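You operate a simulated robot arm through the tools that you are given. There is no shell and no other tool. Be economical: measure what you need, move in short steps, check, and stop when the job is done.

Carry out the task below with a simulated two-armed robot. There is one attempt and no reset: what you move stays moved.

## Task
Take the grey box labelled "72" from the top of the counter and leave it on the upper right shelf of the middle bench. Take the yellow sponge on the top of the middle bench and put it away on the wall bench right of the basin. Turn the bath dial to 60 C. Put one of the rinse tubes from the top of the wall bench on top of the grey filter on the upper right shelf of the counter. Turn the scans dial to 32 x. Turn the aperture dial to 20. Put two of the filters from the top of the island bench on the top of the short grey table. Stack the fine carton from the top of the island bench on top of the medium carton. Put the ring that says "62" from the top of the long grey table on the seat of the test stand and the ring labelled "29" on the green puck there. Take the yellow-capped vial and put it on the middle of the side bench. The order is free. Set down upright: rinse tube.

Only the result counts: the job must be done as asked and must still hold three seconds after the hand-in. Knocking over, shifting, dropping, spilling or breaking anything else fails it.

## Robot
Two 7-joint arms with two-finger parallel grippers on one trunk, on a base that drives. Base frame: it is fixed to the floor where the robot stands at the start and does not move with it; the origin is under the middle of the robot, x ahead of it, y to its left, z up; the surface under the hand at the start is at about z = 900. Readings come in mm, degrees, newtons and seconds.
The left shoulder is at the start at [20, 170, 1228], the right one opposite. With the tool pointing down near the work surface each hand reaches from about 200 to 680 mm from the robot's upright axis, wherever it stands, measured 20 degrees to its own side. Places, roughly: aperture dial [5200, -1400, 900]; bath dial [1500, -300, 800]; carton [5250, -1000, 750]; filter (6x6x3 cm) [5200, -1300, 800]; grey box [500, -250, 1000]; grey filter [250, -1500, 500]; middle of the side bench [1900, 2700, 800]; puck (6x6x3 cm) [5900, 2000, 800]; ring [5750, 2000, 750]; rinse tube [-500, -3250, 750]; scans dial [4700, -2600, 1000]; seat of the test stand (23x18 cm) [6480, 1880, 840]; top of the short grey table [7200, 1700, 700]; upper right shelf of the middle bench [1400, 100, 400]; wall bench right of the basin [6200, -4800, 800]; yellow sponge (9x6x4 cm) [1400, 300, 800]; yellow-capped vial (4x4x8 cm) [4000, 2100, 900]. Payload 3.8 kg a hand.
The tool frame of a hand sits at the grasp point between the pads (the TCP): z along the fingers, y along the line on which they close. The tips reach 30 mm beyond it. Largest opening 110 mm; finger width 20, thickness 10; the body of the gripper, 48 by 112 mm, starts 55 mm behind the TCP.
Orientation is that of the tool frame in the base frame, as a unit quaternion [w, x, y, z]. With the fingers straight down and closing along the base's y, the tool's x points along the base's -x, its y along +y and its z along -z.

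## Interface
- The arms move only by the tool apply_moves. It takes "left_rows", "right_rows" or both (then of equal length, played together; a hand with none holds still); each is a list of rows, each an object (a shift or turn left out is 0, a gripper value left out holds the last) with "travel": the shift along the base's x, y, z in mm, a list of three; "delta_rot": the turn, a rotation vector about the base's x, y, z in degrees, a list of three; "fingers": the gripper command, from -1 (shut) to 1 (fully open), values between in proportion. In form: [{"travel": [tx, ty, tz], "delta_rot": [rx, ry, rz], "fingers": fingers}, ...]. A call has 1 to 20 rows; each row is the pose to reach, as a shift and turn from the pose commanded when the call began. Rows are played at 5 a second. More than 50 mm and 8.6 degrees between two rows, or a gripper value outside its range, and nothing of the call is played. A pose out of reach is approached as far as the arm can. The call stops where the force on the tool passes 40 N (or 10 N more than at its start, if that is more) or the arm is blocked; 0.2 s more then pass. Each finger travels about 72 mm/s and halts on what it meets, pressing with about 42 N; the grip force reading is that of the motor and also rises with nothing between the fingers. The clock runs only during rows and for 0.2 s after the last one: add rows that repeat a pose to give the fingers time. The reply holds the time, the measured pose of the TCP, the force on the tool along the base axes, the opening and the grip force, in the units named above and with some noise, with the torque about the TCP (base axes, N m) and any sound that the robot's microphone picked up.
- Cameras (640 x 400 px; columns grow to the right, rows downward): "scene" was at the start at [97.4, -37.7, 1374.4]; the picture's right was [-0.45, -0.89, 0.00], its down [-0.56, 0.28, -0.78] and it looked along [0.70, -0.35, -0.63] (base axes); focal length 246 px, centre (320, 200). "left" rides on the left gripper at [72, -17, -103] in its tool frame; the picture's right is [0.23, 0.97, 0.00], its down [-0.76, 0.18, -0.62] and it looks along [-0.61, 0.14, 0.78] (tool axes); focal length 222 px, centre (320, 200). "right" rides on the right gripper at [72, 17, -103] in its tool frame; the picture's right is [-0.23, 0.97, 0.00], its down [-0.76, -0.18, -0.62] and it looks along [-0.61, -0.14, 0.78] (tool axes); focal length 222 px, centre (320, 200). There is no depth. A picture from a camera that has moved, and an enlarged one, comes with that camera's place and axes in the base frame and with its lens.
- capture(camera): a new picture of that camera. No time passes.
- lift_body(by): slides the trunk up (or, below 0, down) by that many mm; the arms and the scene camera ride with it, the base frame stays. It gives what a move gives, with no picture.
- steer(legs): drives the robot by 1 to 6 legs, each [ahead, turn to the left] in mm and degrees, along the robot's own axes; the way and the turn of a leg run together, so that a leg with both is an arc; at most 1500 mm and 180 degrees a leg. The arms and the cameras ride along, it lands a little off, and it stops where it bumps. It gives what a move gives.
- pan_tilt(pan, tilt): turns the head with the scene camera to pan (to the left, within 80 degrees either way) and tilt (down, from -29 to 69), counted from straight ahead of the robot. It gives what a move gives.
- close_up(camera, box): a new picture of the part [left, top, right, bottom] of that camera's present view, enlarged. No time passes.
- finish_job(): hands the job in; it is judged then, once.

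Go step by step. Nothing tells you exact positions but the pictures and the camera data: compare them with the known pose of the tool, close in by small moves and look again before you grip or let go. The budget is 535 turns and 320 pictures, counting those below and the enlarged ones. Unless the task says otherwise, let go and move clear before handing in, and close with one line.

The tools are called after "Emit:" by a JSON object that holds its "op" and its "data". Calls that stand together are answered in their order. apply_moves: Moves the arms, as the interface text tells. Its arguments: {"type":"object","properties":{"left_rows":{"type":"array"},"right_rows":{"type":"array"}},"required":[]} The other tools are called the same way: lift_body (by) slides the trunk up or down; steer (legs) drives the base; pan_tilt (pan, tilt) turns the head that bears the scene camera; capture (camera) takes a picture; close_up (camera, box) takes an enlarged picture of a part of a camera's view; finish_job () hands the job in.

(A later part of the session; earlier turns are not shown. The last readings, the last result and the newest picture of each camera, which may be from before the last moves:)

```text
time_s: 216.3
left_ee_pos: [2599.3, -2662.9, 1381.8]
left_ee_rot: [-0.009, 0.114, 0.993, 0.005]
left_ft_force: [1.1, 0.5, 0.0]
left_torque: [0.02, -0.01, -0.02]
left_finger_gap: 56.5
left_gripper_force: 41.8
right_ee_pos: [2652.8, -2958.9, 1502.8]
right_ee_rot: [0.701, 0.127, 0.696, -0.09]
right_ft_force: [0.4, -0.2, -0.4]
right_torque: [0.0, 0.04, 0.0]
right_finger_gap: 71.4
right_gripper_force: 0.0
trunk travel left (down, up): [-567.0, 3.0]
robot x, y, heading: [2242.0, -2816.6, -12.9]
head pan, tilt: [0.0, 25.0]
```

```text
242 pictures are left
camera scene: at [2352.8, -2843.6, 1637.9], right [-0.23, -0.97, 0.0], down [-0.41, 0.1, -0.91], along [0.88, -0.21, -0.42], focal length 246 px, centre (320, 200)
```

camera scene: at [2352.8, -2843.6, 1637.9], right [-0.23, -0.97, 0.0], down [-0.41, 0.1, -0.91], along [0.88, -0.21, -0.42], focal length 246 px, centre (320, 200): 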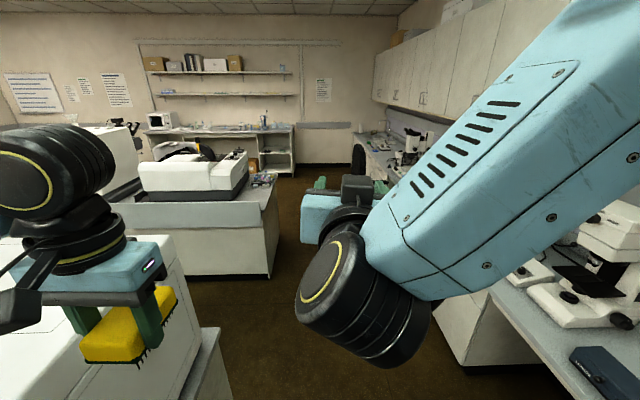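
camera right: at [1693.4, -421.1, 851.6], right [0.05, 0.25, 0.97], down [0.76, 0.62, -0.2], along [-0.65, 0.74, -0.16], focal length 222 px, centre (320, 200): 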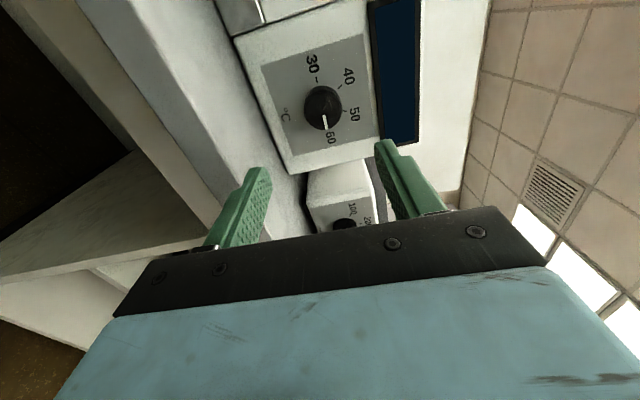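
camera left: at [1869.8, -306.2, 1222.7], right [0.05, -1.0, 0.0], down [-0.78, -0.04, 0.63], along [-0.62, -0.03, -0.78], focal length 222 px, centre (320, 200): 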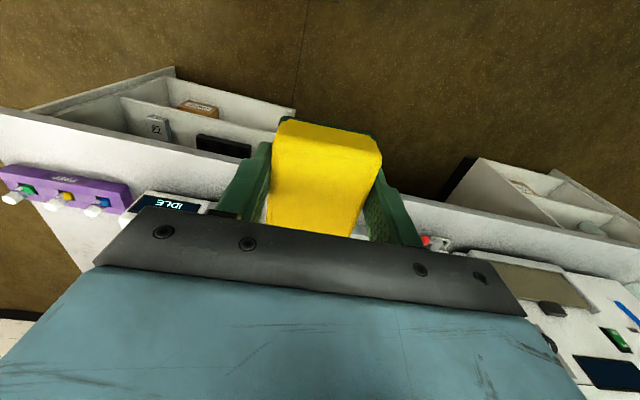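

The next bench (with the white instrument that likely carries the scans dial) ends near [4233, -2810]. I drive along the cross aisle.

Emit:
{"op": "steer", "data": {"legs": [[0, -9], [900, 0], [0, 11]]}}

Emit:
{"op": "pan_tilt", "data": {"pan": 15, "tilt": 25}}

Emit:
{"op": "capture", "data": {"camera": "scene"}}

```text
time_s: 222.4
left_ee_pos: [3430.1, -2996.6, 1383.2]
left_ee_rot: [-0.009, 0.1, 0.995, 0.004]
left_ft_force: [-0.3, 0.2, -0.7]
left_torque: [-0.01, 0.02, -0.01]
left_finger_gap: 56.9
left_gripper_force: 42.3
right_ee_pos: [3494.5, -3289.0, 1501.9]
right_ee_rot: [0.702, 0.117, 0.698, -0.08]
right_ft_force: [0.1, 0.6, 0.2]
right_torque: [0.02, 0.01, 0.0]
right_finger_gap: 71.5
right_gripper_force: 0.0
trunk travel left (down, up): [-567.0, 3.0]
robot x, y, heading: [3080.9, -3157.4, -11.6]
head pan, tilt: [0.0, 25.0]
```

```text
time_s: 223.2
left_ee_pos: [3430.1, -2996.0, 1382.7]
left_ee_rot: [-0.009, 0.1, 0.995, 0.005]
left_ft_force: [-0.2, 0.2, -0.5]
left_torque: [0.0, -0.06, -0.02]
left_finger_gap: 56.8
left_gripper_force: 41.9
right_ee_pos: [3494.2, -3289.0, 1503.2]
right_ee_rot: [0.702, 0.118, 0.698, -0.08]
right_ft_force: [-0.1, -0.3, 0.2]
right_torque: [0.01, 0.01, -0.01]
right_finger_gap: 71.6
right_gripper_force: 0.0
trunk travel left (down, up): [-567.0, 3.0]
robot x, y, heading: [3077.9, -3163.2, -11.6]
head pan, tilt: [15.0, 25.0]
```

```text
241 pictures are left
camera scene: at [3192.6, -3159.5, 1637.9], right [0.06, -1.0, 0.0], down [-0.42, -0.03, -0.91], along [0.9, 0.06, -0.42], focal length 246 px, centre (320, 200)
```

scene: 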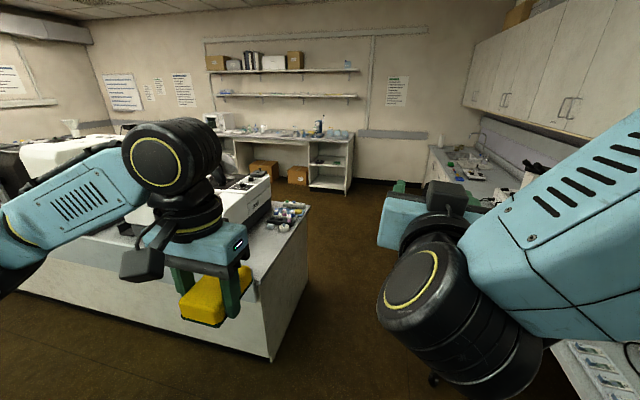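

The way is free; a chair wheel is near [4130, -3790]. I drive on to the east end of this bench.

Emit:
{"op": "steer", "data": {"legs": [[0, 3], [1300, 0]]}}

Emit:
{"op": "pan_tilt", "data": {"pan": 50, "tilt": 30}}

Emit:
{"op": "capture", "data": {"camera": "scene"}}

Emit:
{"op": "pan_tilt", "data": {"pan": -10, "tilt": 25}}

Emit:
{"op": "capture", "data": {"camera": "scene"}}

```text
time_s: 230.2
left_ee_pos: [4730.1, -3161.1, 1382.8]
left_ee_rot: [-0.01, 0.069, 0.998, 0.004]
left_ft_force: [0.8, -0.5, 0.0]
left_torque: [-0.02, 0.02, -0.03]
left_finger_gap: 56.8
left_gripper_force: 41.6
right_ee_pos: [4811.3, -3450.6, 1502.7]
right_ee_rot: [0.704, 0.096, 0.701, -0.058]
right_ft_force: [0.0, 0.2, 0.1]
right_torque: [0.0, -0.03, 0.01]
right_finger_gap: 71.3
right_gripper_force: 0.0
trunk travel left (down, up): [-567.0, 3.0]
robot x, y, heading: [4394.2, -3347.6, -8.1]
head pan, tilt: [15.0, 25.0]
```

```text
time_s: 231.2
left_ee_pos: [4731.4, -3161.3, 1382.6]
left_ee_rot: [-0.01, 0.068, 0.998, 0.006]
left_ft_force: [-0.2, 0.9, -0.5]
left_torque: [-0.02, 0.0, -0.01]
left_finger_gap: 56.7
left_gripper_force: 41.9
right_ee_pos: [4812.8, -3449.5, 1502.5]
right_ee_rot: [0.704, 0.095, 0.701, -0.059]
right_ft_force: [0.6, 0.2, -0.1]
right_torque: [-0.01, 0.01, 0.0]
right_finger_gap: 71.3
right_gripper_force: 0.0
trunk travel left (down, up): [-567.0, 3.0]
robot x, y, heading: [4391.0, -3350.7, -7.9]
head pan, tilt: [50.0, 30.0]
```

```text
240 pictures are left
camera scene: at [4479.4, -3290.8, 1629.9], right [0.67, -0.74, 0.0], down [-0.37, -0.33, -0.87], along [0.64, 0.58, -0.5], focal length 246 px, centre (320, 200)
```

scene: 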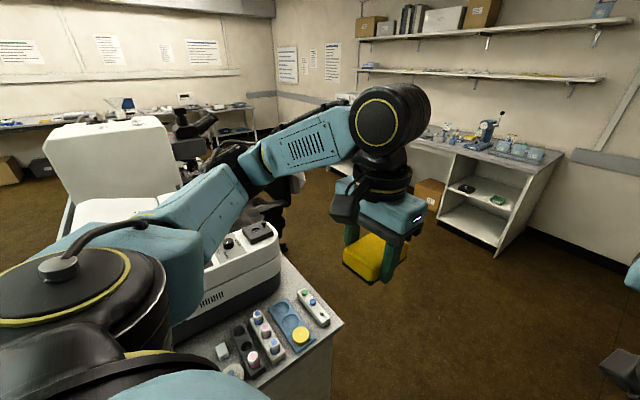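

```text
time_s: 232.6
left_ee_pos: [4731.1, -3162.1, 1382.1]
left_ee_rot: [-0.009, 0.068, 0.998, 0.005]
left_ft_force: [0.5, -0.3, 0.3]
left_torque: [-0.01, 0.0, 0.01]
left_finger_gap: 56.5
left_gripper_force: 42.0
right_ee_pos: [4811.3, -3450.9, 1504.5]
right_ee_rot: [0.704, 0.095, 0.701, -0.058]
right_ft_force: [-0.9, 0.6, -0.8]
right_torque: [0.02, -0.01, 0.03]
right_finger_gap: 71.8
right_gripper_force: 0.1
trunk travel left (down, up): [-567.0, 3.0]
robot x, y, heading: [4391.6, -3349.6, -8.0]
head pan, tilt: [-10.0, 25.0]
```

```text
239 pictures are left
camera scene: at [4500.0, -3379.6, 1637.9], right [-0.31, -0.95, 0.0], down [-0.4, 0.13, -0.91], along [0.86, -0.28, -0.42], focal length 246 px, centre (320, 200)
```

scene: 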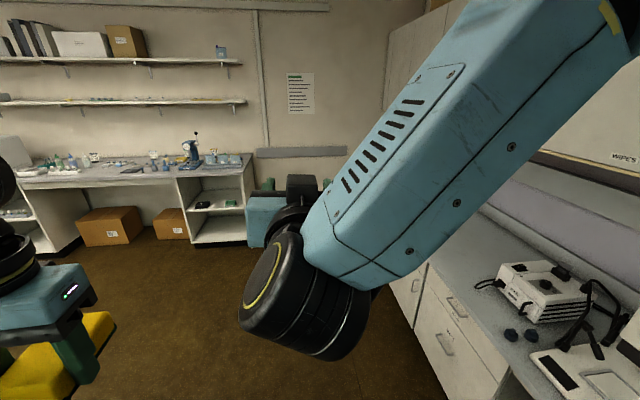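

The instrument's dial faces east. I go on to the east aisle.

Emit:
{"op": "steer", "data": {"legs": [[1150, 0]]}}

Emit:
{"op": "pan_tilt", "data": {"pan": 78, "tilt": 30}}

Emit:
{"op": "capture", "data": {"camera": "scene"}}

Emit:
{"op": "pan_tilt", "data": {"pan": -45, "tilt": 30}}

Emit:
{"op": "capture", "data": {"camera": "scene"}}

```text
time_s: 238.4
left_ee_pos: [5860.8, -3334.4, 1382.9]
left_ee_rot: [-0.009, 0.078, 0.997, 0.005]
left_ft_force: [0.1, 0.5, -0.6]
left_torque: [-0.01, 0.02, 0.01]
left_finger_gap: 56.6
left_gripper_force: 41.3
right_ee_pos: [5937.3, -3624.5, 1502.4]
right_ee_rot: [0.704, 0.102, 0.7, -0.064]
right_ft_force: [0.7, -0.1, -0.2]
right_torque: [0.03, -0.02, -0.01]
right_finger_gap: 71.6
right_gripper_force: 0.0
trunk travel left (down, up): [-567.0, 3.0]
robot x, y, heading: [5512.9, -3515.8, -8.8]
head pan, tilt: [-10.0, 25.0]
```

```text
time_s: 240.0
left_ee_pos: [5860.4, -3333.5, 1381.7]
left_ee_rot: [-0.009, 0.077, 0.997, 0.006]
left_ft_force: [0.4, -0.7, -1.0]
left_torque: [0.01, 0.0, -0.01]
left_finger_gap: 56.8
left_gripper_force: 42.5
right_ee_pos: [5937.1, -3624.2, 1502.8]
right_ee_rot: [0.704, 0.101, 0.7, -0.064]
right_ft_force: [-0.7, 0.2, 0.0]
right_torque: [0.01, 0.0, 0.02]
right_finger_gap: 71.3
right_gripper_force: 0.0
trunk travel left (down, up): [-567.0, 3.0]
robot x, y, heading: [5518.5, -3513.1, -9.1]
head pan, tilt: [78.0, 30.0]
```

```text
238 pictures are left
camera scene: at [5571.0, -3433.6, 1629.9], right [0.93, -0.36, 0.0], down [-0.18, -0.47, -0.87], along [0.31, 0.81, -0.5], focal length 246 px, centre (320, 200)
```

scene: 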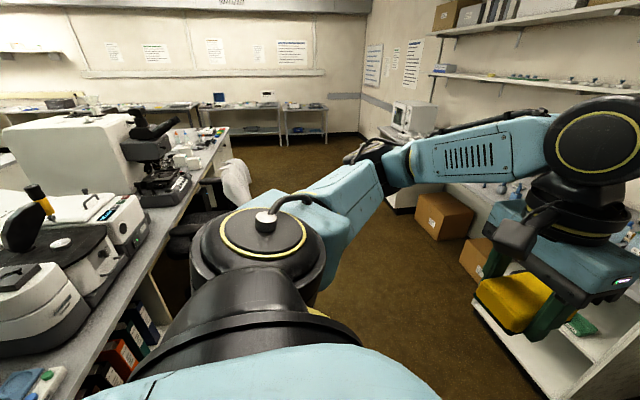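

```text
time_s: 242.0
left_ee_pos: [5860.9, -3334.2, 1383.3]
left_ee_rot: [-0.009, 0.076, 0.997, 0.005]
left_ft_force: [0.2, 0.4, 0.1]
left_torque: [0.02, -0.01, -0.02]
left_finger_gap: 56.8
left_gripper_force: 41.9
right_ee_pos: [5937.7, -3623.7, 1503.9]
right_ee_rot: [0.703, 0.101, 0.7, -0.065]
right_ft_force: [0.1, -0.4, -0.5]
right_torque: [0.01, -0.02, 0.0]
right_finger_gap: 71.5
right_gripper_force: 0.1
trunk travel left (down, up): [-567.0, 3.0]
robot x, y, heading: [5519.2, -3515.6, -8.9]
head pan, tilt: [-45.0, 30.0]
```

```text
237 pictures are left
camera scene: at [5592.0, -3591.1, 1629.9], right [-0.81, -0.59, 0.0], down [-0.29, 0.4, -0.87], along [0.51, -0.7, -0.5], focal length 246 px, centre (320, 200)
```

scene: 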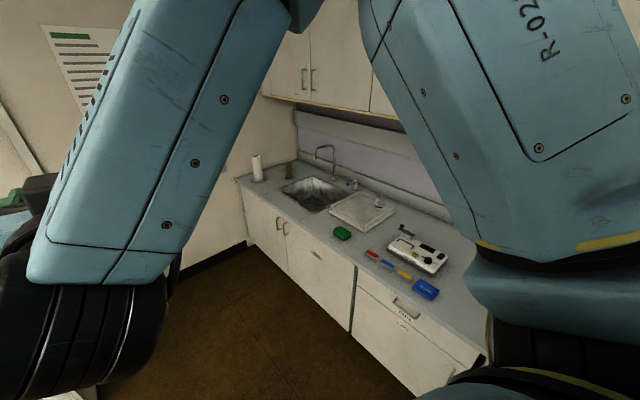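

I see the basin; right of it a white board and other items. Zooming there.

Emit:
{"op": "close_up", "data": {"camera": "scene", "box": [230, 140, 470, 310]}}

```text
2.35 times, centred on (350, 225) of scene
camera zoom: at [5592.0, -3591.1, 1629.9], right [-0.81, -0.59, 0.0], down [-0.29, 0.4, -0.87], along [0.51, -0.7, -0.5], focal length 578 px, centre (249, 141)
```

zoom: 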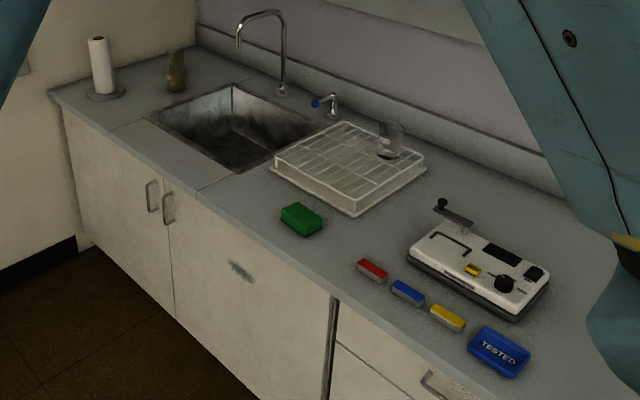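

A green sponge lies on the wall bench just right of the basin; there's a free spot between it and the basin near [6260, -4555]. I drive there and face the wall.

Emit:
{"op": "steer", "data": {"legs": [[0, -27], [850, 0], [0, -65]]}}

Emit:
{"op": "pan_tilt", "data": {"pan": 0, "tilt": 45}}

Emit:
{"op": "capture", "data": {"camera": "scene"}}

```text
time_s: 250.6
left_ee_pos: [6344.4, -4363.7, 1383.1]
left_ee_rot: [-0.003, 0.777, 0.63, 0.01]
left_ft_force: [0.8, -0.3, -0.5]
left_torque: [-0.01, -0.02, 0.01]
left_finger_gap: 56.6
left_gripper_force: 41.5
right_ee_pos: [6051.6, -4423.3, 1503.1]
right_ee_rot: [0.437, 0.579, 0.408, -0.555]
right_ft_force: [-0.1, -0.2, 0.0]
right_torque: [0.03, 0.02, 0.01]
right_finger_gap: 71.4
right_gripper_force: 0.2
trunk travel left (down, up): [-567.0, 3.0]
robot x, y, heading: [6181.1, -4012.0, -102.2]
head pan, tilt: [-45.0, 30.0]
```

```text
time_s: 251.8
left_ee_pos: [6345.5, -4363.2, 1382.9]
left_ee_rot: [-0.002, 0.777, 0.629, 0.01]
left_ft_force: [-0.7, 0.6, -0.3]
left_torque: [0.0, -0.02, -0.02]
left_finger_gap: 56.6
left_gripper_force: 42.0
right_ee_pos: [6049.7, -4423.0, 1502.9]
right_ee_rot: [0.437, 0.579, 0.408, -0.555]
right_ft_force: [-0.1, -0.8, -0.3]
right_torque: [0.02, 0.0, -0.02]
right_finger_gap: 71.6
right_gripper_force: 0.0
trunk travel left (down, up): [-567.0, 3.0]
robot x, y, heading: [6180.4, -4010.4, -102.0]
head pan, tilt: [0.0, 45.0]
```

```text
235 pictures are left
camera scene: at [6160.8, -4110.7, 1607.3], right [-0.98, 0.21, 0.0], down [0.15, 0.69, -0.71], along [-0.15, -0.69, -0.71], focal length 246 px, centre (320, 200)
```

scene: 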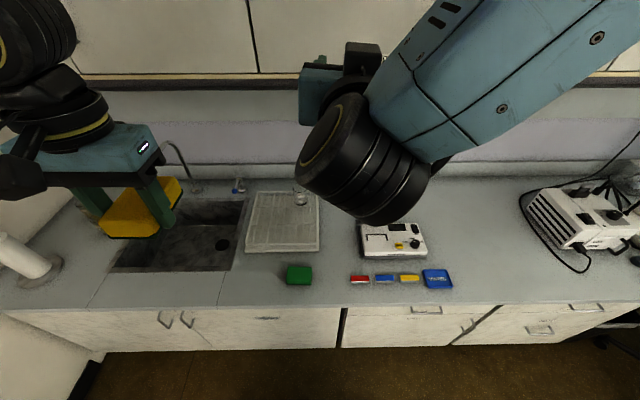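

I lower the trunk 250 mm to working height.

Emit:
{"op": "lift_body", "data": {"by": -250}}

Emit:
{"op": "apply_moves", "data": {"left_rows": [{"travel": [-15, -35, -15]}, {"travel": [-30, -70, -30]}, {"travel": [-45, -105, -50]}, {"travel": [-60, -140, -75]}, {"travel": [-77, -175, -100]}, {"travel": [-77, -185, -140]}, {"travel": [-77, -185, -160]}, {"travel": [-77, -185, -160]}]}}

Emit:
{"op": "capture", "data": {"camera": "left"}}

Emit:
{"op": "capture", "data": {"camera": "scene"}}

```text
time_s: 254.3
left_ee_pos: [6344.8, -4363.6, 1133.2]
left_ee_rot: [-0.003, 0.777, 0.629, 0.01]
left_ft_force: [0.1, 0.6, -0.4]
left_torque: [0.01, -0.01, 0.0]
left_finger_gap: 56.8
left_gripper_force: 42.0
right_ee_pos: [6050.5, -4421.9, 1252.4]
right_ee_rot: [0.436, 0.579, 0.408, -0.556]
right_ft_force: [0.7, -0.3, -0.5]
right_torque: [0.02, 0.02, 0.02]
right_finger_gap: 71.5
right_gripper_force: 0.1
trunk travel left (down, up): [-317.0, 253.0]
robot x, y, heading: [6183.6, -4011.3, -102.1]
head pan, tilt: [0.0, 45.0]
```

```text
time_s: 256.1
left_ee_pos: [6267.6, -4550.6, 973.1]
left_ee_rot: [-0.003, 0.777, 0.629, 0.011]
left_ft_force: [-0.3, 0.1, 0.1]
left_torque: [0.04, 0.02, -0.01]
left_finger_gap: 56.4
left_gripper_force: 42.4
right_ee_pos: [6050.2, -4422.9, 1253.2]
right_ee_rot: [0.437, 0.578, 0.408, -0.555]
right_ft_force: [0.2, 0.0, 0.2]
right_torque: [0.0, -0.04, -0.04]
right_finger_gap: 71.5
right_gripper_force: 0.1
trunk travel left (down, up): [-317.0, 253.0]
robot x, y, heading: [6181.2, -4011.9, -102.4]
head pan, tilt: [0.0, 45.0]
```

```text
234 pictures are left
camera left: at [6264.9, -4478.6, 1078.6], right [1.0, 0.02, 0.01], down [0.01, -0.79, 0.61], along [0.02, -0.61, -0.79], focal length 222 px, centre (320, 200)
```

left: 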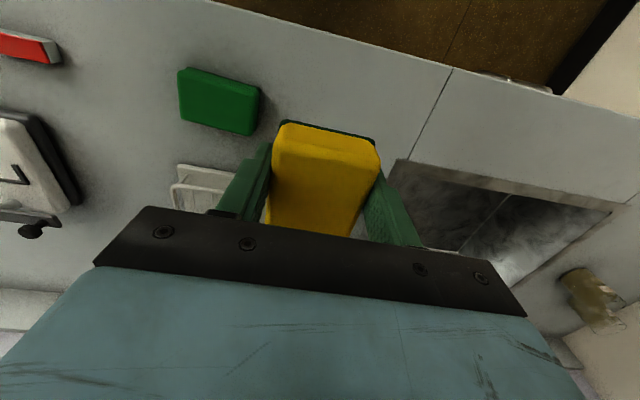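

```text
233 pictures are left
camera scene: at [6161.0, -4110.7, 1357.3], right [-0.98, 0.21, 0.0], down [0.15, 0.69, -0.71], along [-0.15, -0.69, -0.71], focal length 246 px, centre (320, 200)
```

scene: 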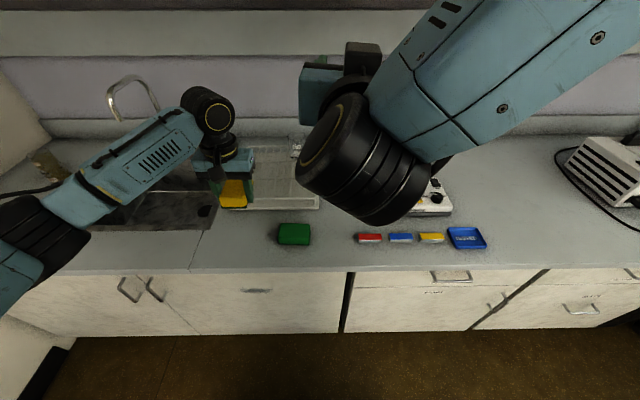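

Spot is free. Table is at about z 745. Lower to just above it.

Emit:
{"op": "apply_moves", "data": {"left_rows": [{"travel": [0, 5, -45]}, {"travel": [0, 5, -90]}, {"travel": [0, 5, -135]}, {"travel": [0, 5, -160]}, {"travel": [0, 5, -170]}, {"travel": [0, 5, -170]}]}}

Emit:
{"op": "capture", "data": {"camera": "left"}}

```text
time_s: 257.5
left_ee_pos: [6264.6, -4545.7, 801.6]
left_ee_rot: [-0.003, 0.777, 0.63, 0.01]
left_ft_force: [-0.7, 0.1, -0.4]
left_torque: [0.02, -0.03, 0.0]
left_finger_gap: 56.5
left_gripper_force: 41.8
right_ee_pos: [6051.2, -4422.2, 1253.3]
right_ee_rot: [0.436, 0.579, 0.407, -0.556]
right_ft_force: [-0.2, 0.2, 0.6]
right_torque: [-0.05, 0.02, -0.02]
right_finger_gap: 71.5
right_gripper_force: 0.1
trunk travel left (down, up): [-317.0, 253.0]
robot x, y, heading: [6179.3, -4009.0, -102.0]
head pan, tilt: [0.0, 45.0]
```

```text
232 pictures are left
camera left: at [6263.0, -4473.6, 907.5], right [1.0, 0.02, 0.01], down [0.01, -0.79, 0.61], along [0.02, -0.61, -0.79], focal length 222 px, centre (320, 200)
```

left: 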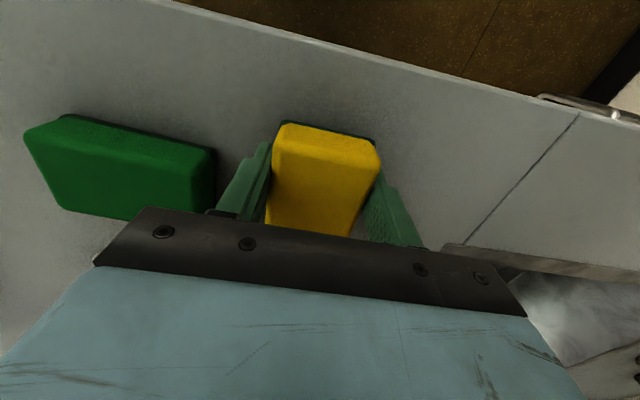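

The green sponge is close to the finger; I shift 30 mm towards the basin before lowering to contact.

Emit:
{"op": "apply_moves", "data": {"left_rows": [{"travel": [15, 0, 0]}, {"travel": [30, 0, 0]}, {"travel": [30, 0, -6]}, {"travel": [30, 0, -10]}, {"travel": [30, 0, -14]}, {"travel": [30, 0, -18]}, {"travel": [30, 0, -21]}, {"travel": [30, 0, -21]}]}}

```text
time_s: 259.0
left_ee_pos: [6297.3, -4545.3, 790.7]
left_ee_rot: [-0.003, 0.778, 0.629, 0.006]
left_ft_force: [5.4, 14.6, 19.4]
left_torque: [0.43, 0.47, -0.53]
left_finger_gap: 56.7
left_gripper_force: 41.4
right_ee_pos: [6052.5, -4420.6, 1254.6]
right_ee_rot: [0.437, 0.578, 0.407, -0.556]
right_ft_force: [1.2, 0.1, 0.1]
right_torque: [0.0, 0.01, 0.02]
right_finger_gap: 71.4
right_gripper_force: 0.0
trunk travel left (down, up): [-317.0, 253.0]
robot x, y, heading: [6185.7, -4010.2, -101.8]
head pan, tilt: [0.0, 45.0]
stopped in row 7 (left hand): the force on the tool passed its limit at 42 N (the readings are from after the stop); the commanded pose is now the measured one
```

Contact at z ≈ 791. Release slightly, then rise.

Emit:
{"op": "apply_moves", "data": {"left_rows": [{"travel": [0, 0, 1], "fingers": 0.0}, {"travel": [0, 0, 1], "fingers": 0.4}, {"travel": [0, 0, 1], "fingers": 0.4}, {"travel": [0, 0, 30]}, {"travel": [0, 0, 75]}, {"travel": [0, 0, 120]}, {"travel": [0, 0, 120]}]}}

Emit:
{"op": "capture", "data": {"camera": "left"}}

```text
time_s: 260.6
left_ee_pos: [6296.9, -4545.5, 910.0]
left_ee_rot: [-0.002, 0.777, 0.629, 0.006]
left_ft_force: [-0.3, -0.2, -0.4]
left_torque: [0.01, 0.01, 0.01]
left_finger_gap: 77.0
left_gripper_force: 0.0
right_ee_pos: [6052.4, -4423.0, 1253.9]
right_ee_rot: [0.437, 0.578, 0.408, -0.555]
right_ft_force: [0.5, 0.0, -0.6]
right_torque: [-0.03, 0.0, -0.02]
right_finger_gap: 71.5
right_gripper_force: 0.1
trunk travel left (down, up): [-317.0, 253.0]
robot x, y, heading: [6182.2, -4013.0, -102.2]
head pan, tilt: [0.0, 45.0]
```

```text
231 pictures are left
camera left: at [6294.2, -4474.1, 1014.5], right [1.0, 0.02, 0.01], down [0.01, -0.79, 0.61], along [0.02, -0.61, -0.79], focal length 222 px, centre (320, 200)
```

left: 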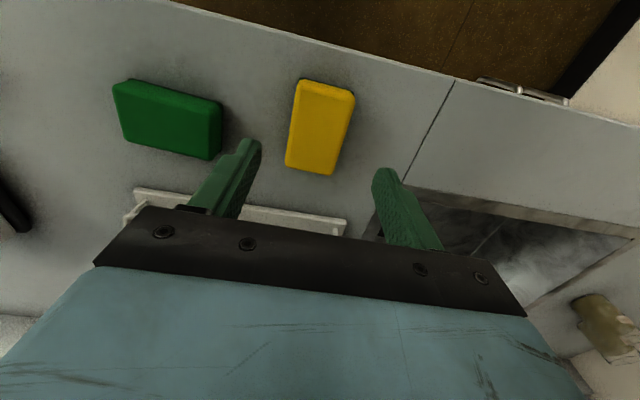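

The sponge is put away right of the basin. I raise and retract the left hand.

Emit:
{"op": "apply_moves", "data": {"left_rows": [{"travel": [0, 10, 45]}, {"travel": [10, 30, 90]}, {"travel": [20, 60, 130]}, {"travel": [30, 100, 160]}, {"travel": [40, 140, 185]}, {"travel": [45, 180, 205]}, {"travel": [45, 190, 220]}, {"travel": [45, 190, 220]}]}}

Emit:
{"op": "steer", "data": {"legs": [[-350, 0]]}}

```text
refused: row 2 steps farther than a row can; nothing moved
```

```text
time_s: 262.9
left_ee_pos: [6369.4, -4209.9, 910.5]
left_ee_rot: [-0.002, 0.776, 0.631, 0.005]
left_ft_force: [-0.6, 0.7, 1.1]
left_torque: [-0.02, -0.02, 0.02]
left_finger_gap: 76.8
left_gripper_force: 0.0
right_ee_pos: [6122.9, -4087.1, 1254.1]
right_ee_rot: [0.437, 0.578, 0.408, -0.555]
right_ft_force: [-0.3, -0.4, 0.4]
right_torque: [0.0, 0.01, 0.01]
right_finger_gap: 71.3
right_gripper_force: 0.0
trunk travel left (down, up): [-317.0, 253.0]
robot x, y, heading: [6253.6, -3675.4, -101.7]
head pan, tilt: [0.0, 45.0]
```

(I'll keep rows shorter and not chain drives.) Fold the left hand in now.

Emit:
{"op": "apply_moves", "data": {"left_rows": [{"travel": [0, 0, 45]}, {"travel": [0, 0, 90]}, {"travel": [0, 10, 130]}, {"travel": [0, 40, 165]}, {"travel": [5, 75, 195]}, {"travel": [10, 110, 220]}, {"travel": [15, 145, 240]}, {"travel": [15, 170, 250]}, {"travel": [15, 170, 250]}]}}

```text
time_s: 264.9
left_ee_pos: [6382.5, -4042.2, 1158.6]
left_ee_rot: [-0.002, 0.776, 0.631, 0.007]
left_ft_force: [1.1, -0.1, 0.9]
left_torque: [-0.01, -0.01, -0.02]
left_finger_gap: 76.9
left_gripper_force: 0.1
right_ee_pos: [6123.9, -4087.8, 1252.6]
right_ee_rot: [0.438, 0.578, 0.409, -0.554]
right_ft_force: [1.1, 0.2, -0.3]
right_torque: [-0.02, -0.03, 0.0]
right_finger_gap: 71.3
right_gripper_force: 0.0
trunk travel left (down, up): [-317.0, 253.0]
robot x, y, heading: [6254.2, -3677.2, -101.8]
head pan, tilt: [0.0, 45.0]
```

Next the scans dial: I drive to the east aisle and face the bench.

Emit:
{"op": "steer", "data": {"legs": [[0, -138], [1020, 0], [0, 49]]}}

Emit:
{"op": "pan_tilt", "data": {"pan": 0, "tilt": 35}}

Emit:
{"op": "capture", "data": {"camera": "scene"}}

```text
time_s: 278.1
left_ee_pos: [5363.6, -2938.9, 1158.5]
left_ee_rot: [0.003, 0.997, -0.077, 0.006]
left_ft_force: [0.2, 0.1, -0.3]
left_torque: [-0.02, 0.01, -0.01]
left_finger_gap: 77.1
left_gripper_force: 0.1
right_ee_pos: [5303.0, -2683.7, 1253.0]
right_ee_rot: [0.064, -0.701, 0.1, 0.704]
right_ft_force: [-0.4, -0.4, -0.2]
right_torque: [-0.01, 0.01, 0.03]
right_finger_gap: 71.4
right_gripper_force: 0.0
trunk travel left (down, up): [-317.0, 253.0]
robot x, y, heading: [5725.9, -2790.7, 171.0]
head pan, tilt: [0.0, 45.0]
```

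```text
time_s: 278.9
left_ee_pos: [5364.2, -2939.4, 1158.5]
left_ee_rot: [0.003, 0.997, -0.077, 0.006]
left_ft_force: [0.4, 0.4, 0.1]
left_torque: [-0.01, 0.0, -0.02]
left_finger_gap: 77.0
left_gripper_force: 0.1
right_ee_pos: [5302.7, -2681.9, 1252.9]
right_ee_rot: [0.063, -0.701, 0.101, 0.704]
right_ft_force: [-0.2, -1.3, 0.3]
right_torque: [0.01, 0.03, 0.0]
right_finger_gap: 71.6
right_gripper_force: 0.1
trunk travel left (down, up): [-317.0, 253.0]
robot x, y, heading: [5720.1, -2794.0, 171.0]
head pan, tilt: [0.0, 35.0]
```

```text
230 pictures are left
camera scene: at [5613.9, -2774.2, 1372.1], right [0.15, 0.99, 0.0], down [0.57, -0.09, -0.82], along [-0.81, 0.13, -0.57], focal length 246 px, centre (320, 200)
```

scene: 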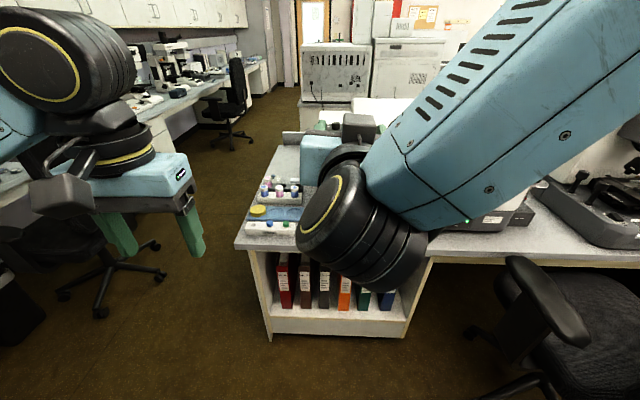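

The right arm hides the instrument; I move the right hand to the side.

Emit:
{"op": "apply_moves", "data": {"right_rows": [{"travel": [0, 40, 20]}, {"travel": [0, 80, 40]}, {"travel": [0, 120, 60]}, {"travel": [0, 160, 80]}, {"travel": [0, 200, 100]}, {"travel": [0, 240, 120]}, {"travel": [0, 240, 120]}]}}

Emit:
{"op": "capture", "data": {"camera": "scene"}}

```text
time_s: 280.5
left_ee_pos: [5363.7, -2939.4, 1158.1]
left_ee_rot: [0.003, 0.997, -0.077, 0.006]
left_ft_force: [0.0, -1.3, 0.2]
left_torque: [0.01, -0.03, -0.02]
left_finger_gap: 76.7
left_gripper_force: 0.0
right_ee_pos: [5303.4, -2441.8, 1372.8]
right_ee_rot: [0.064, -0.7, 0.101, 0.704]
right_ft_force: [-0.1, -0.6, 0.3]
right_torque: [-0.02, 0.01, 0.01]
right_finger_gap: 71.6
right_gripper_force: 0.1
trunk travel left (down, up): [-317.0, 253.0]
robot x, y, heading: [5723.2, -2791.5, 171.0]
head pan, tilt: [0.0, 35.0]
```

```text
229 pictures are left
camera scene: at [5613.7, -2775.1, 1372.1], right [0.15, 0.99, 0.0], down [0.57, -0.09, -0.82], along [-0.81, 0.13, -0.57], focal length 246 px, centre (320, 200)
```

scene: 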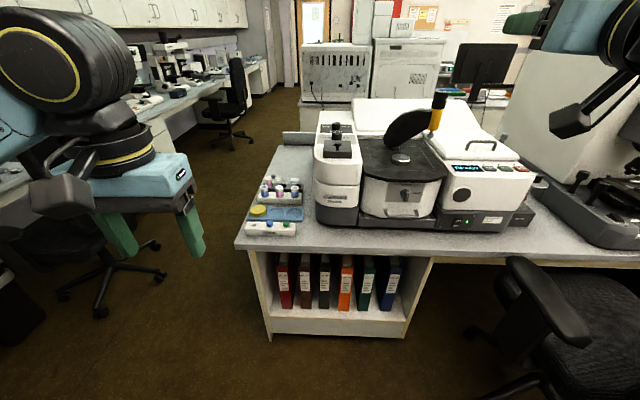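

Zoom on the instrument to find the scans dial.

Emit:
{"op": "close_up", "data": {"camera": "scene", "box": [300, 90, 560, 250]}}

```text
2.46 times, centred on (430, 170) of scene
camera zoom: at [5613.7, -2775.1, 1372.1], right [0.15, 0.99, 0.0], down [0.57, -0.09, -0.82], along [-0.81, 0.13, -0.57], focal length 605 px, centre (49, 274)
```

zoom: 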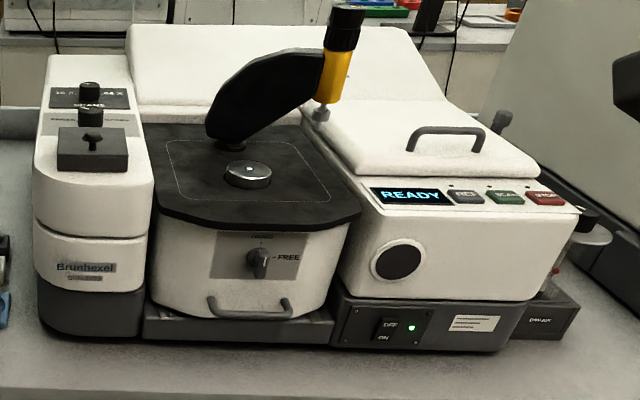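

Emit:
{"op": "close_up", "data": {"camera": "scene", "box": [310, 105, 366, 165]}}

```text
6.67 times, centred on (338, 135) of scene
camera zoom: at [5613.7, -2775.1, 1372.1], right [0.15, 0.99, 0.0], down [0.57, -0.09, -0.82], along [-0.81, 0.13, -0.57], focal length 1637 px, centre (200, 633)
```

zoom: 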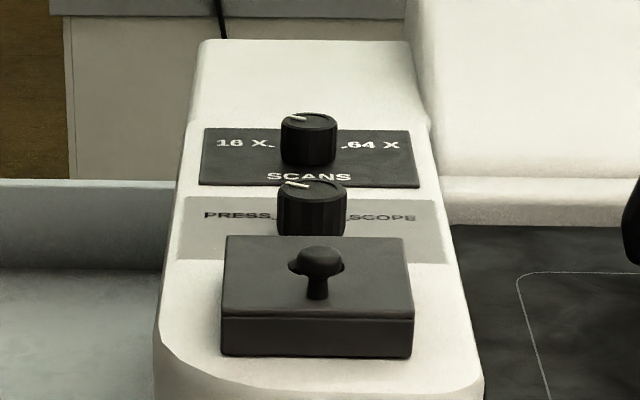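

The SCANS knob (16x left, 64x right, 32x at its back) stands vertical on the left module, around [4680, -2560, 1070], reachable from the bench's south end. I drive round there.

Emit:
{"op": "steer", "data": {"legs": [[0, 72], [640, 0], [0, -74]]}}

Emit:
{"op": "pan_tilt", "data": {"pan": -30, "tilt": 25}}

Emit:
{"op": "capture", "data": {"camera": "scene"}}

```text
time_s: 290.3
left_ee_pos: [5023.1, -3455.7, 1157.6]
left_ee_rot: [0.004, 0.991, -0.135, 0.006]
left_ft_force: [0.7, 0.3, 0.0]
left_torque: [-0.03, 0.01, 0.02]
left_finger_gap: 76.8
left_gripper_force: 0.1
right_ee_pos: [5021.6, -2952.0, 1372.4]
right_ee_rot: [0.104, -0.693, 0.142, 0.699]
right_ft_force: [-0.1, 0.6, -0.2]
right_torque: [-0.03, 0.0, 0.02]
right_finger_gap: 71.6
right_gripper_force: 0.1
trunk travel left (down, up): [-317.0, 253.0]
robot x, y, heading: [5398.2, -3349.7, 164.7]
head pan, tilt: [0.0, 35.0]
```

```text
time_s: 291.2
left_ee_pos: [5022.9, -3454.5, 1157.8]
left_ee_rot: [0.004, 0.991, -0.135, 0.005]
left_ft_force: [0.3, 0.8, -0.4]
left_torque: [-0.01, 0.0, -0.01]
left_finger_gap: 77.1
left_gripper_force: 0.1
right_ee_pos: [5022.5, -2953.1, 1372.6]
right_ee_rot: [0.104, -0.693, 0.142, 0.699]
right_ft_force: [0.0, 0.2, 0.4]
right_torque: [0.01, 0.0, 0.0]
right_finger_gap: 71.5
right_gripper_force: 0.0
trunk travel left (down, up): [-317.0, 253.0]
robot x, y, heading: [5398.7, -3350.1, 164.5]
head pan, tilt: [-30.0, 25.0]
```

```text
226 pictures are left
camera scene: at [5312.5, -3278.0, 1387.9], right [0.71, 0.7, 0.0], down [0.3, -0.3, -0.91], along [-0.64, 0.65, -0.42], focal length 246 px, centre (320, 200)
```

scene: 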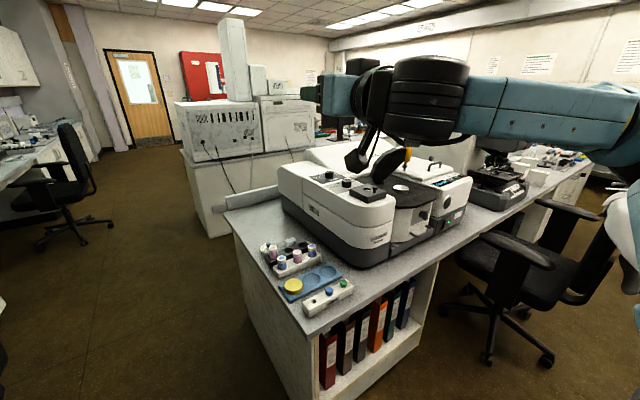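

Emit:
{"op": "close_up", "data": {"camera": "scene", "box": [290, 155, 410, 230]}}

```text
5.33 times, centred on (350, 192) of scene
camera zoom: at [5312.5, -3278.0, 1387.9], right [0.71, 0.7, 0.0], down [0.3, -0.3, -0.91], along [-0.64, 0.65, -0.42], focal length 1310 px, centre (160, 240)
```

zoom: 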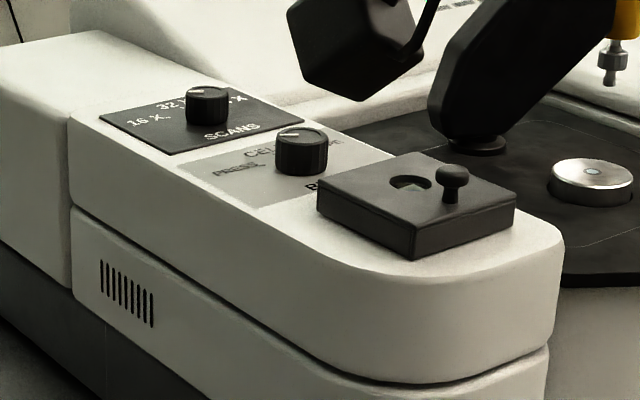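

Stereo puts the SCANS knob top at [4651, -2555, 1065]; pointer at 16x. I drive to the south end facing north.

Emit:
{"op": "steer", "data": {"legs": [[0, 7], [700, 0], [0, -92]]}}

Emit:
{"op": "pan_tilt", "data": {"pan": 0, "tilt": 40}}

Emit:
{"op": "capture", "data": {"camera": "scene"}}

```text
time_s: 299.6
left_ee_pos: [4565.8, -2889.6, 1158.3]
left_ee_rot: [-0.006, -0.644, 0.765, -0.002]
left_ft_force: [-0.4, 0.3, 0.0]
left_torque: [0.0, -0.03, 0.01]
left_finger_gap: 77.1
left_gripper_force: 0.0
right_ee_pos: [5066.2, -2838.3, 1373.0]
right_ee_rot: [0.546, -0.419, 0.571, 0.448]
right_ft_force: [0.7, -0.8, 0.9]
right_torque: [0.01, -0.02, 0.02]
right_finger_gap: 71.4
right_gripper_force: 0.0
trunk travel left (down, up): [-317.0, 253.0]
robot x, y, heading: [4708.0, -3249.4, 80.3]
head pan, tilt: [-30.0, 25.0]
```

```text
time_s: 300.5
left_ee_pos: [4565.6, -2890.6, 1158.7]
left_ee_rot: [-0.007, -0.644, 0.765, -0.002]
left_ft_force: [-0.1, -0.2, 0.4]
left_torque: [0.0, 0.0, 0.01]
left_finger_gap: 76.9
left_gripper_force: 0.1
right_ee_pos: [5066.9, -2837.8, 1371.5]
right_ee_rot: [0.546, -0.42, 0.57, 0.448]
right_ft_force: [0.9, 0.6, 0.0]
right_torque: [0.01, -0.04, -0.02]
right_finger_gap: 71.4
right_gripper_force: 0.1
trunk travel left (down, up): [-317.0, 253.0]
robot x, y, heading: [4705.5, -3252.7, 80.6]
head pan, tilt: [0.0, 40.0]
```

```text
224 pictures are left
camera scene: at [4725.3, -3146.2, 1364.6], right [0.99, -0.17, 0.0], down [-0.11, -0.63, -0.77], along [0.13, 0.76, -0.64], focal length 246 px, centre (320, 200)
```

scene: 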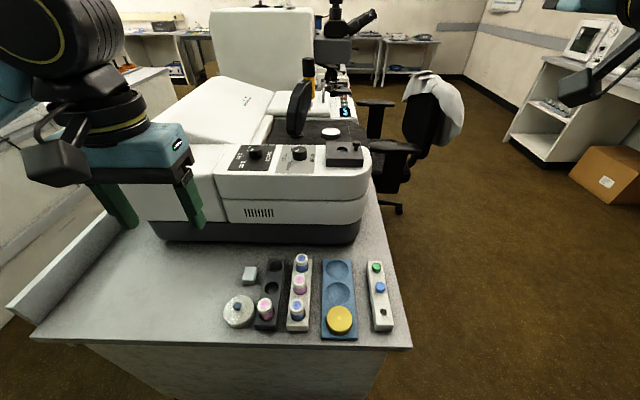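

I drive 90 mm closer, then raise the trunk a bit.

Emit:
{"op": "steer", "data": {"legs": [[90, 0]]}}

Emit:
{"op": "lift_body", "data": {"by": 80}}

Emit:
{"op": "close_up", "data": {"camera": "scene", "box": [160, 130, 400, 280]}}

```text
time_s: 301.6
left_ee_pos: [4582.5, -2799.7, 1157.3]
left_ee_rot: [-0.006, -0.644, 0.765, -0.002]
left_ft_force: [1.0, 0.3, 0.1]
left_torque: [-0.02, -0.03, 0.02]
left_finger_gap: 77.2
left_gripper_force: 0.1
right_ee_pos: [5081.4, -2749.7, 1372.8]
right_ee_rot: [0.546, -0.419, 0.571, 0.447]
right_ft_force: [0.7, -0.1, -0.8]
right_torque: [-0.01, 0.02, -0.02]
right_finger_gap: 72.0
right_gripper_force: 0.0
trunk travel left (down, up): [-317.0, 253.0]
robot x, y, heading: [4722.1, -3159.5, 80.4]
head pan, tilt: [0.0, 40.0]
```

```text
time_s: 302.8
left_ee_pos: [4581.4, -2800.6, 1238.0]
left_ee_rot: [-0.007, -0.643, 0.766, -0.001]
left_ft_force: [-0.6, -0.7, -0.3]
left_torque: [-0.02, -0.02, 0.0]
left_finger_gap: 77.0
left_gripper_force: 0.0
right_ee_pos: [5082.5, -2750.3, 1451.7]
right_ee_rot: [0.547, -0.418, 0.572, 0.447]
right_ft_force: [-1.0, -0.6, -0.2]
right_torque: [0.0, 0.02, 0.02]
right_finger_gap: 71.6
right_gripper_force: 0.0
trunk travel left (down, up): [-397.0, 173.0]
robot x, y, heading: [4718.7, -3160.7, 79.9]
head pan, tilt: [0.0, 40.0]
```

```text
2.67 times, centred on (280, 205) of scene
camera zoom: at [4740.8, -3058.0, 1444.5], right [0.98, -0.17, 0.0], down [-0.11, -0.63, -0.77], along [0.13, 0.75, -0.64], focal length 655 px, centre (427, 187)
```

zoom: 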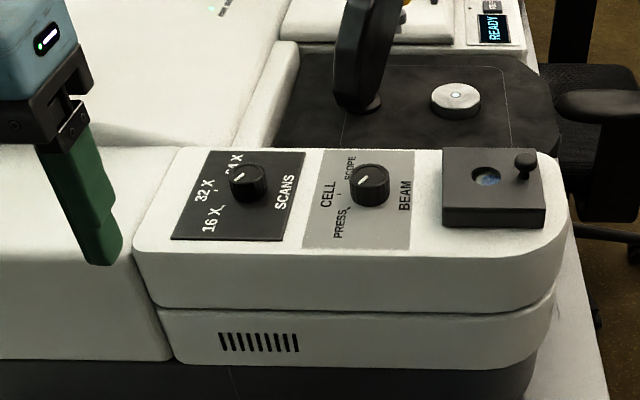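

Emit:
{"op": "close_up", "data": {"camera": "scene", "box": [216, 178, 280, 228]}}

```text
8.00 times, centred on (248, 203) of scene
camera zoom: at [4740.8, -3058.0, 1444.5], right [0.98, -0.17, 0.0], down [-0.11, -0.63, -0.77], along [0.13, 0.75, -0.64], focal length 1965 px, centre (896, 176)
```

zoom: 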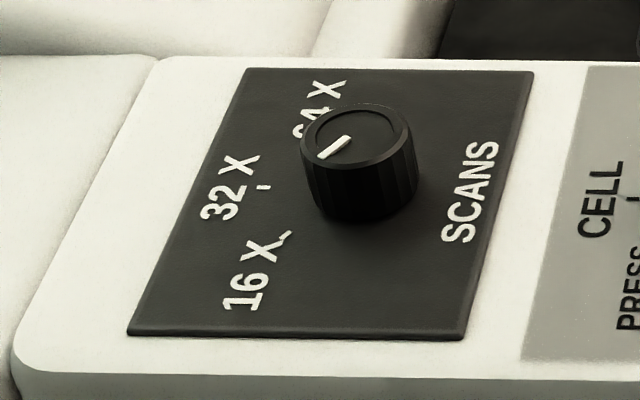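

The pointer is at 16x (about 226° in the plane), 32x is at about 170°. I bring the left hand above the knob, turning it +90° on the way.

Emit:
{"op": "apply_moves", "data": {"left_rows": [{"travel": [7, 22, 0], "delta_rot": [0, 0, 8.2]}, {"travel": [14, 44, 0], "delta_rot": [0, 0, 16.4]}, {"travel": [21, 66, 0], "delta_rot": [0, 0, 24.6]}, {"travel": [28, 88, 0], "delta_rot": [0, 0, 32.8]}, {"travel": [35, 110, 0], "delta_rot": [0, 0, 41]}, {"travel": [42, 132, 0], "delta_rot": [0, 0, 49.2]}, {"travel": [49, 154, 0], "delta_rot": [0, 0, 57.4]}, {"travel": [56, 176, 0], "delta_rot": [0, 0, 65.6]}, {"travel": [63, 198, 0], "delta_rot": [0, 0, 73.8]}, {"travel": [70, 220, 0], "delta_rot": [0, 0, 82]}, {"travel": [76, 240, -30], "delta_rot": [0, 0, 90]}, {"travel": [76, 240, -60], "delta_rot": [0, 0, 90], "fingers": 0.0}, {"travel": [76, 240, -60], "delta_rot": [0, 0, 90], "fingers": 0.0}]}}

Emit:
{"op": "capture", "data": {"camera": "left"}}

Emit:
{"op": "capture", "data": {"camera": "scene"}}

```text
time_s: 305.6
left_ee_pos: [4656.7, -2560.6, 1176.9]
left_ee_rot: [0.002, 0.996, -0.086, 0.006]
left_ft_force: [0.5, -0.3, 0.5]
left_torque: [0.01, 0.0, -0.01]
left_finger_gap: 54.9
left_gripper_force: 0.0
right_ee_pos: [5081.7, -2751.3, 1452.4]
right_ee_rot: [0.547, -0.418, 0.571, 0.448]
right_ft_force: [0.0, -0.9, -0.6]
right_torque: [-0.02, 0.0, -0.01]
right_finger_gap: 71.5
right_gripper_force: 0.1
trunk travel left (down, up): [-397.0, 173.0]
robot x, y, heading: [4722.4, -3162.5, 80.2]
head pan, tilt: [0.0, 40.0]
```

```text
221 pictures are left
camera left: at [4731.1, -2556.1, 1282.6], right [0.06, -1.0, 0.01], down [-0.79, -0.04, 0.61], along [-0.61, -0.04, -0.79], focal length 222 px, centre (320, 200)
```

left: 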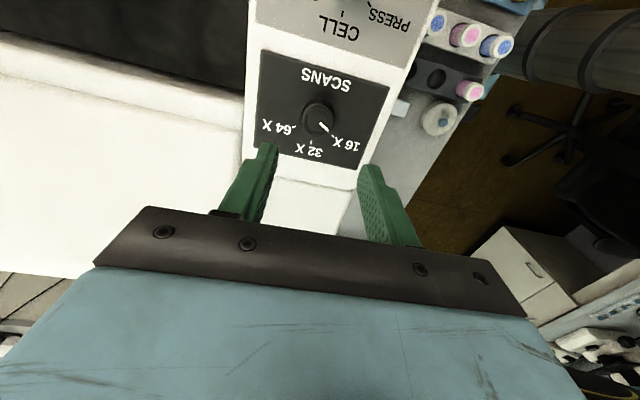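

```text
220 pictures are left
camera scene: at [4740.9, -3058.2, 1444.6], right [0.98, -0.17, 0.0], down [-0.11, -0.63, -0.77], along [0.13, 0.75, -0.64], focal length 246 px, centre (320, 200)
```

scene: 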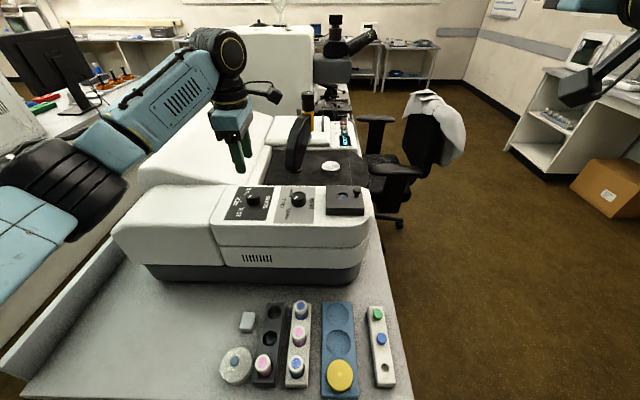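

Emit:
{"op": "close_up", "data": {"camera": "left", "box": [240, 50, 400, 170]}}

```text
3.33 times, centred on (320, 110) of left
camera zoom: at [4731.1, -2556.1, 1282.6], right [0.06, -1.0, 0.01], down [-0.79, -0.04, 0.61], along [-0.61, -0.04, -0.79], focal length 740 px, centre (320, 500)
```

zoom: 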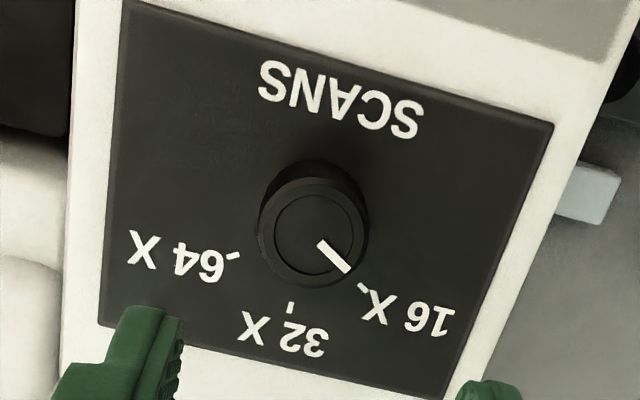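

Ticks are 60° apart: 16x at 229°, 32x at 169°; the pointer is at 229°. Descend over the knob.

Emit:
{"op": "apply_moves", "data": {"left_rows": [{"travel": [-1, 1, -40]}, {"travel": [-1, 1, -75]}, {"travel": [-1, 1, -90]}, {"travel": [-1, 1, -98]}, {"travel": [-1, 1, -101]}, {"travel": [-1, 1, -101]}]}}

Emit:
{"op": "capture", "data": {"camera": "left"}}

```text
time_s: 307.0
left_ee_pos: [4658.6, -2559.8, 1076.0]
left_ee_rot: [0.004, 0.996, -0.087, 0.005]
left_ft_force: [-0.5, 0.6, -0.6]
left_torque: [0.01, -0.01, 0.02]
left_finger_gap: 54.8
left_gripper_force: 0.1
right_ee_pos: [5080.7, -2751.3, 1452.2]
right_ee_rot: [0.547, -0.418, 0.571, 0.447]
right_ft_force: [-0.1, 0.6, -1.1]
right_torque: [-0.01, -0.01, 0.01]
right_finger_gap: 71.5
right_gripper_force: 0.0
trunk travel left (down, up): [-397.0, 173.0]
robot x, y, heading: [4724.2, -3162.1, 79.8]
head pan, tilt: [0.0, 40.0]
```

```text
218 pictures are left
camera left: at [4732.4, -2555.9, 1181.0], right [0.06, -1.0, 0.01], down [-0.79, -0.04, 0.62], along [-0.61, -0.04, -0.79], focal length 222 px, centre (320, 200)
```

left: 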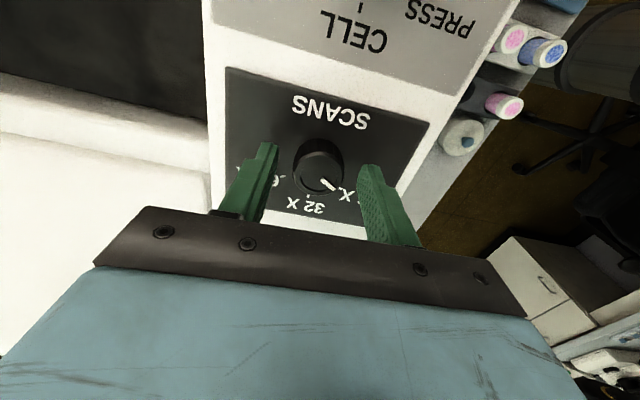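

Emit:
{"op": "apply_moves", "data": {"left_rows": [{"fingers": -1}, {"fingers": -1}, {"fingers": -1}, {"fingers": -1}]}}

Emit:
{"op": "capture", "data": {"camera": "left"}}

```text
time_s: 308.0
left_ee_pos: [4660.6, -2559.9, 1077.7]
left_ee_rot: [0.003, 0.996, -0.086, 0.005]
left_ft_force: [0.5, 3.9, -0.5]
left_torque: [0.59, -0.07, 0.01]
left_finger_gap: 33.7
left_gripper_force: 44.9
right_ee_pos: [5082.3, -2749.1, 1451.6]
right_ee_rot: [0.547, -0.418, 0.571, 0.446]
right_ft_force: [0.4, -0.8, 0.6]
right_torque: [0.0, 0.0, -0.02]
right_finger_gap: 71.6
right_gripper_force: 0.0
trunk travel left (down, up): [-397.0, 173.0]
robot x, y, heading: [4720.3, -3164.3, 80.0]
head pan, tilt: [0.0, 40.0]
```

```text
217 pictures are left
camera left: at [4732.7, -2555.5, 1181.0], right [0.06, -1.0, 0.01], down [-0.79, -0.04, 0.62], along [-0.61, -0.04, -0.79], focal length 222 px, centre (320, 200)
```

left: 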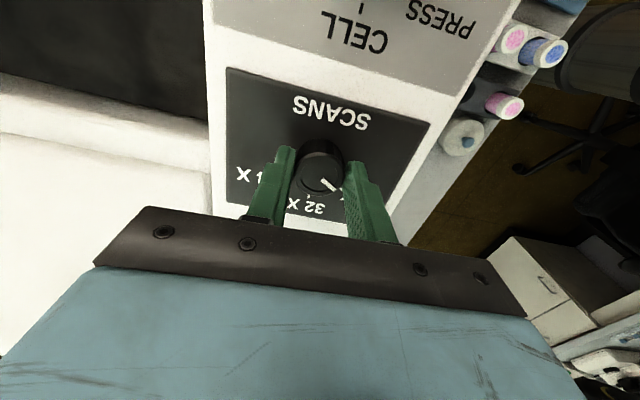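

Gripped. Turn -60° about z.

Emit:
{"op": "apply_moves", "data": {"left_rows": [{"delta_rot": [0, 0, -8]}, {"delta_rot": [0, 0, -16]}, {"delta_rot": [0, 0, -24]}, {"delta_rot": [0, 0, -32]}, {"delta_rot": [0, 0, -40]}, {"delta_rot": [0, 0, -48]}, {"delta_rot": [0, 0, -55]}, {"delta_rot": [0, 0, -60]}, {"delta_rot": [0, 0, -60]}]}}

Emit:
{"op": "capture", "data": {"camera": "left"}}

```text
time_s: 310.0
left_ee_pos: [4658.0, -2561.5, 1076.4]
left_ee_rot: [0.007, 0.819, -0.574, 0.004]
left_ft_force: [8.7, -7.9, -13.0]
left_torque: [0.72, -0.42, 0.02]
left_finger_gap: 33.7
left_gripper_force: 44.5
right_ee_pos: [5083.2, -2750.4, 1451.2]
right_ee_rot: [0.547, -0.418, 0.571, 0.448]
right_ft_force: [0.4, 0.1, -0.3]
right_torque: [-0.03, 0.01, 0.02]
right_finger_gap: 71.8
right_gripper_force: 0.0
trunk travel left (down, up): [-397.0, 173.0]
robot x, y, heading: [4724.9, -3159.5, 79.9]
head pan, tilt: [0.0, 40.0]
```

```text
216 pictures are left
camera left: at [4699.2, -2622.5, 1181.2], right [-0.84, -0.55, 0.01], down [-0.43, 0.67, 0.61], along [-0.34, 0.51, -0.79], focal length 222 px, centre (320, 200)
```

left: 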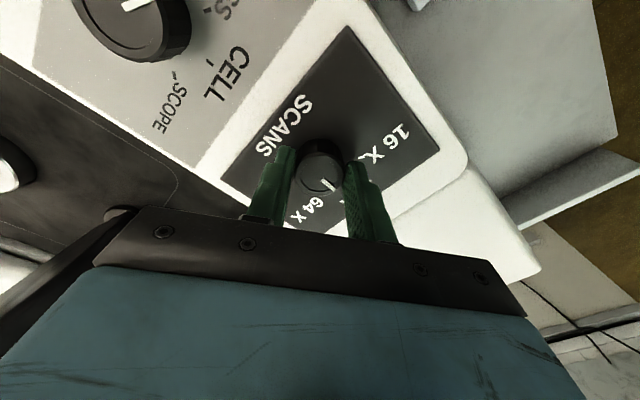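

Emit:
{"op": "close_up", "data": {"camera": "left", "box": [240, 100, 420, 235]}}

```text
2.96 times, centred on (330, 168) of left
camera zoom: at [4699.2, -2622.5, 1181.2], right [-0.84, -0.55, 0.01], down [-0.43, 0.67, 0.61], along [-0.34, 0.51, -0.79], focal length 658 px, centre (290, 296)
```

zoom: 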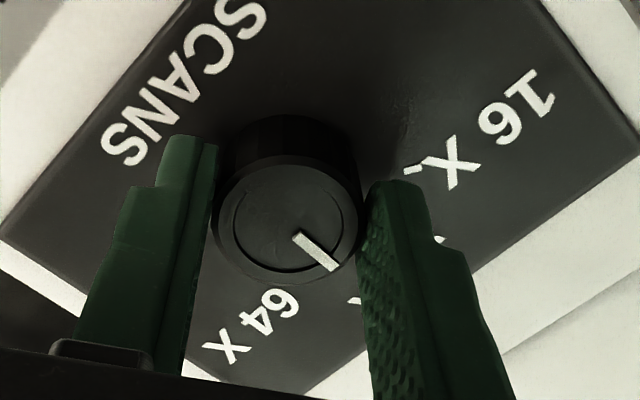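

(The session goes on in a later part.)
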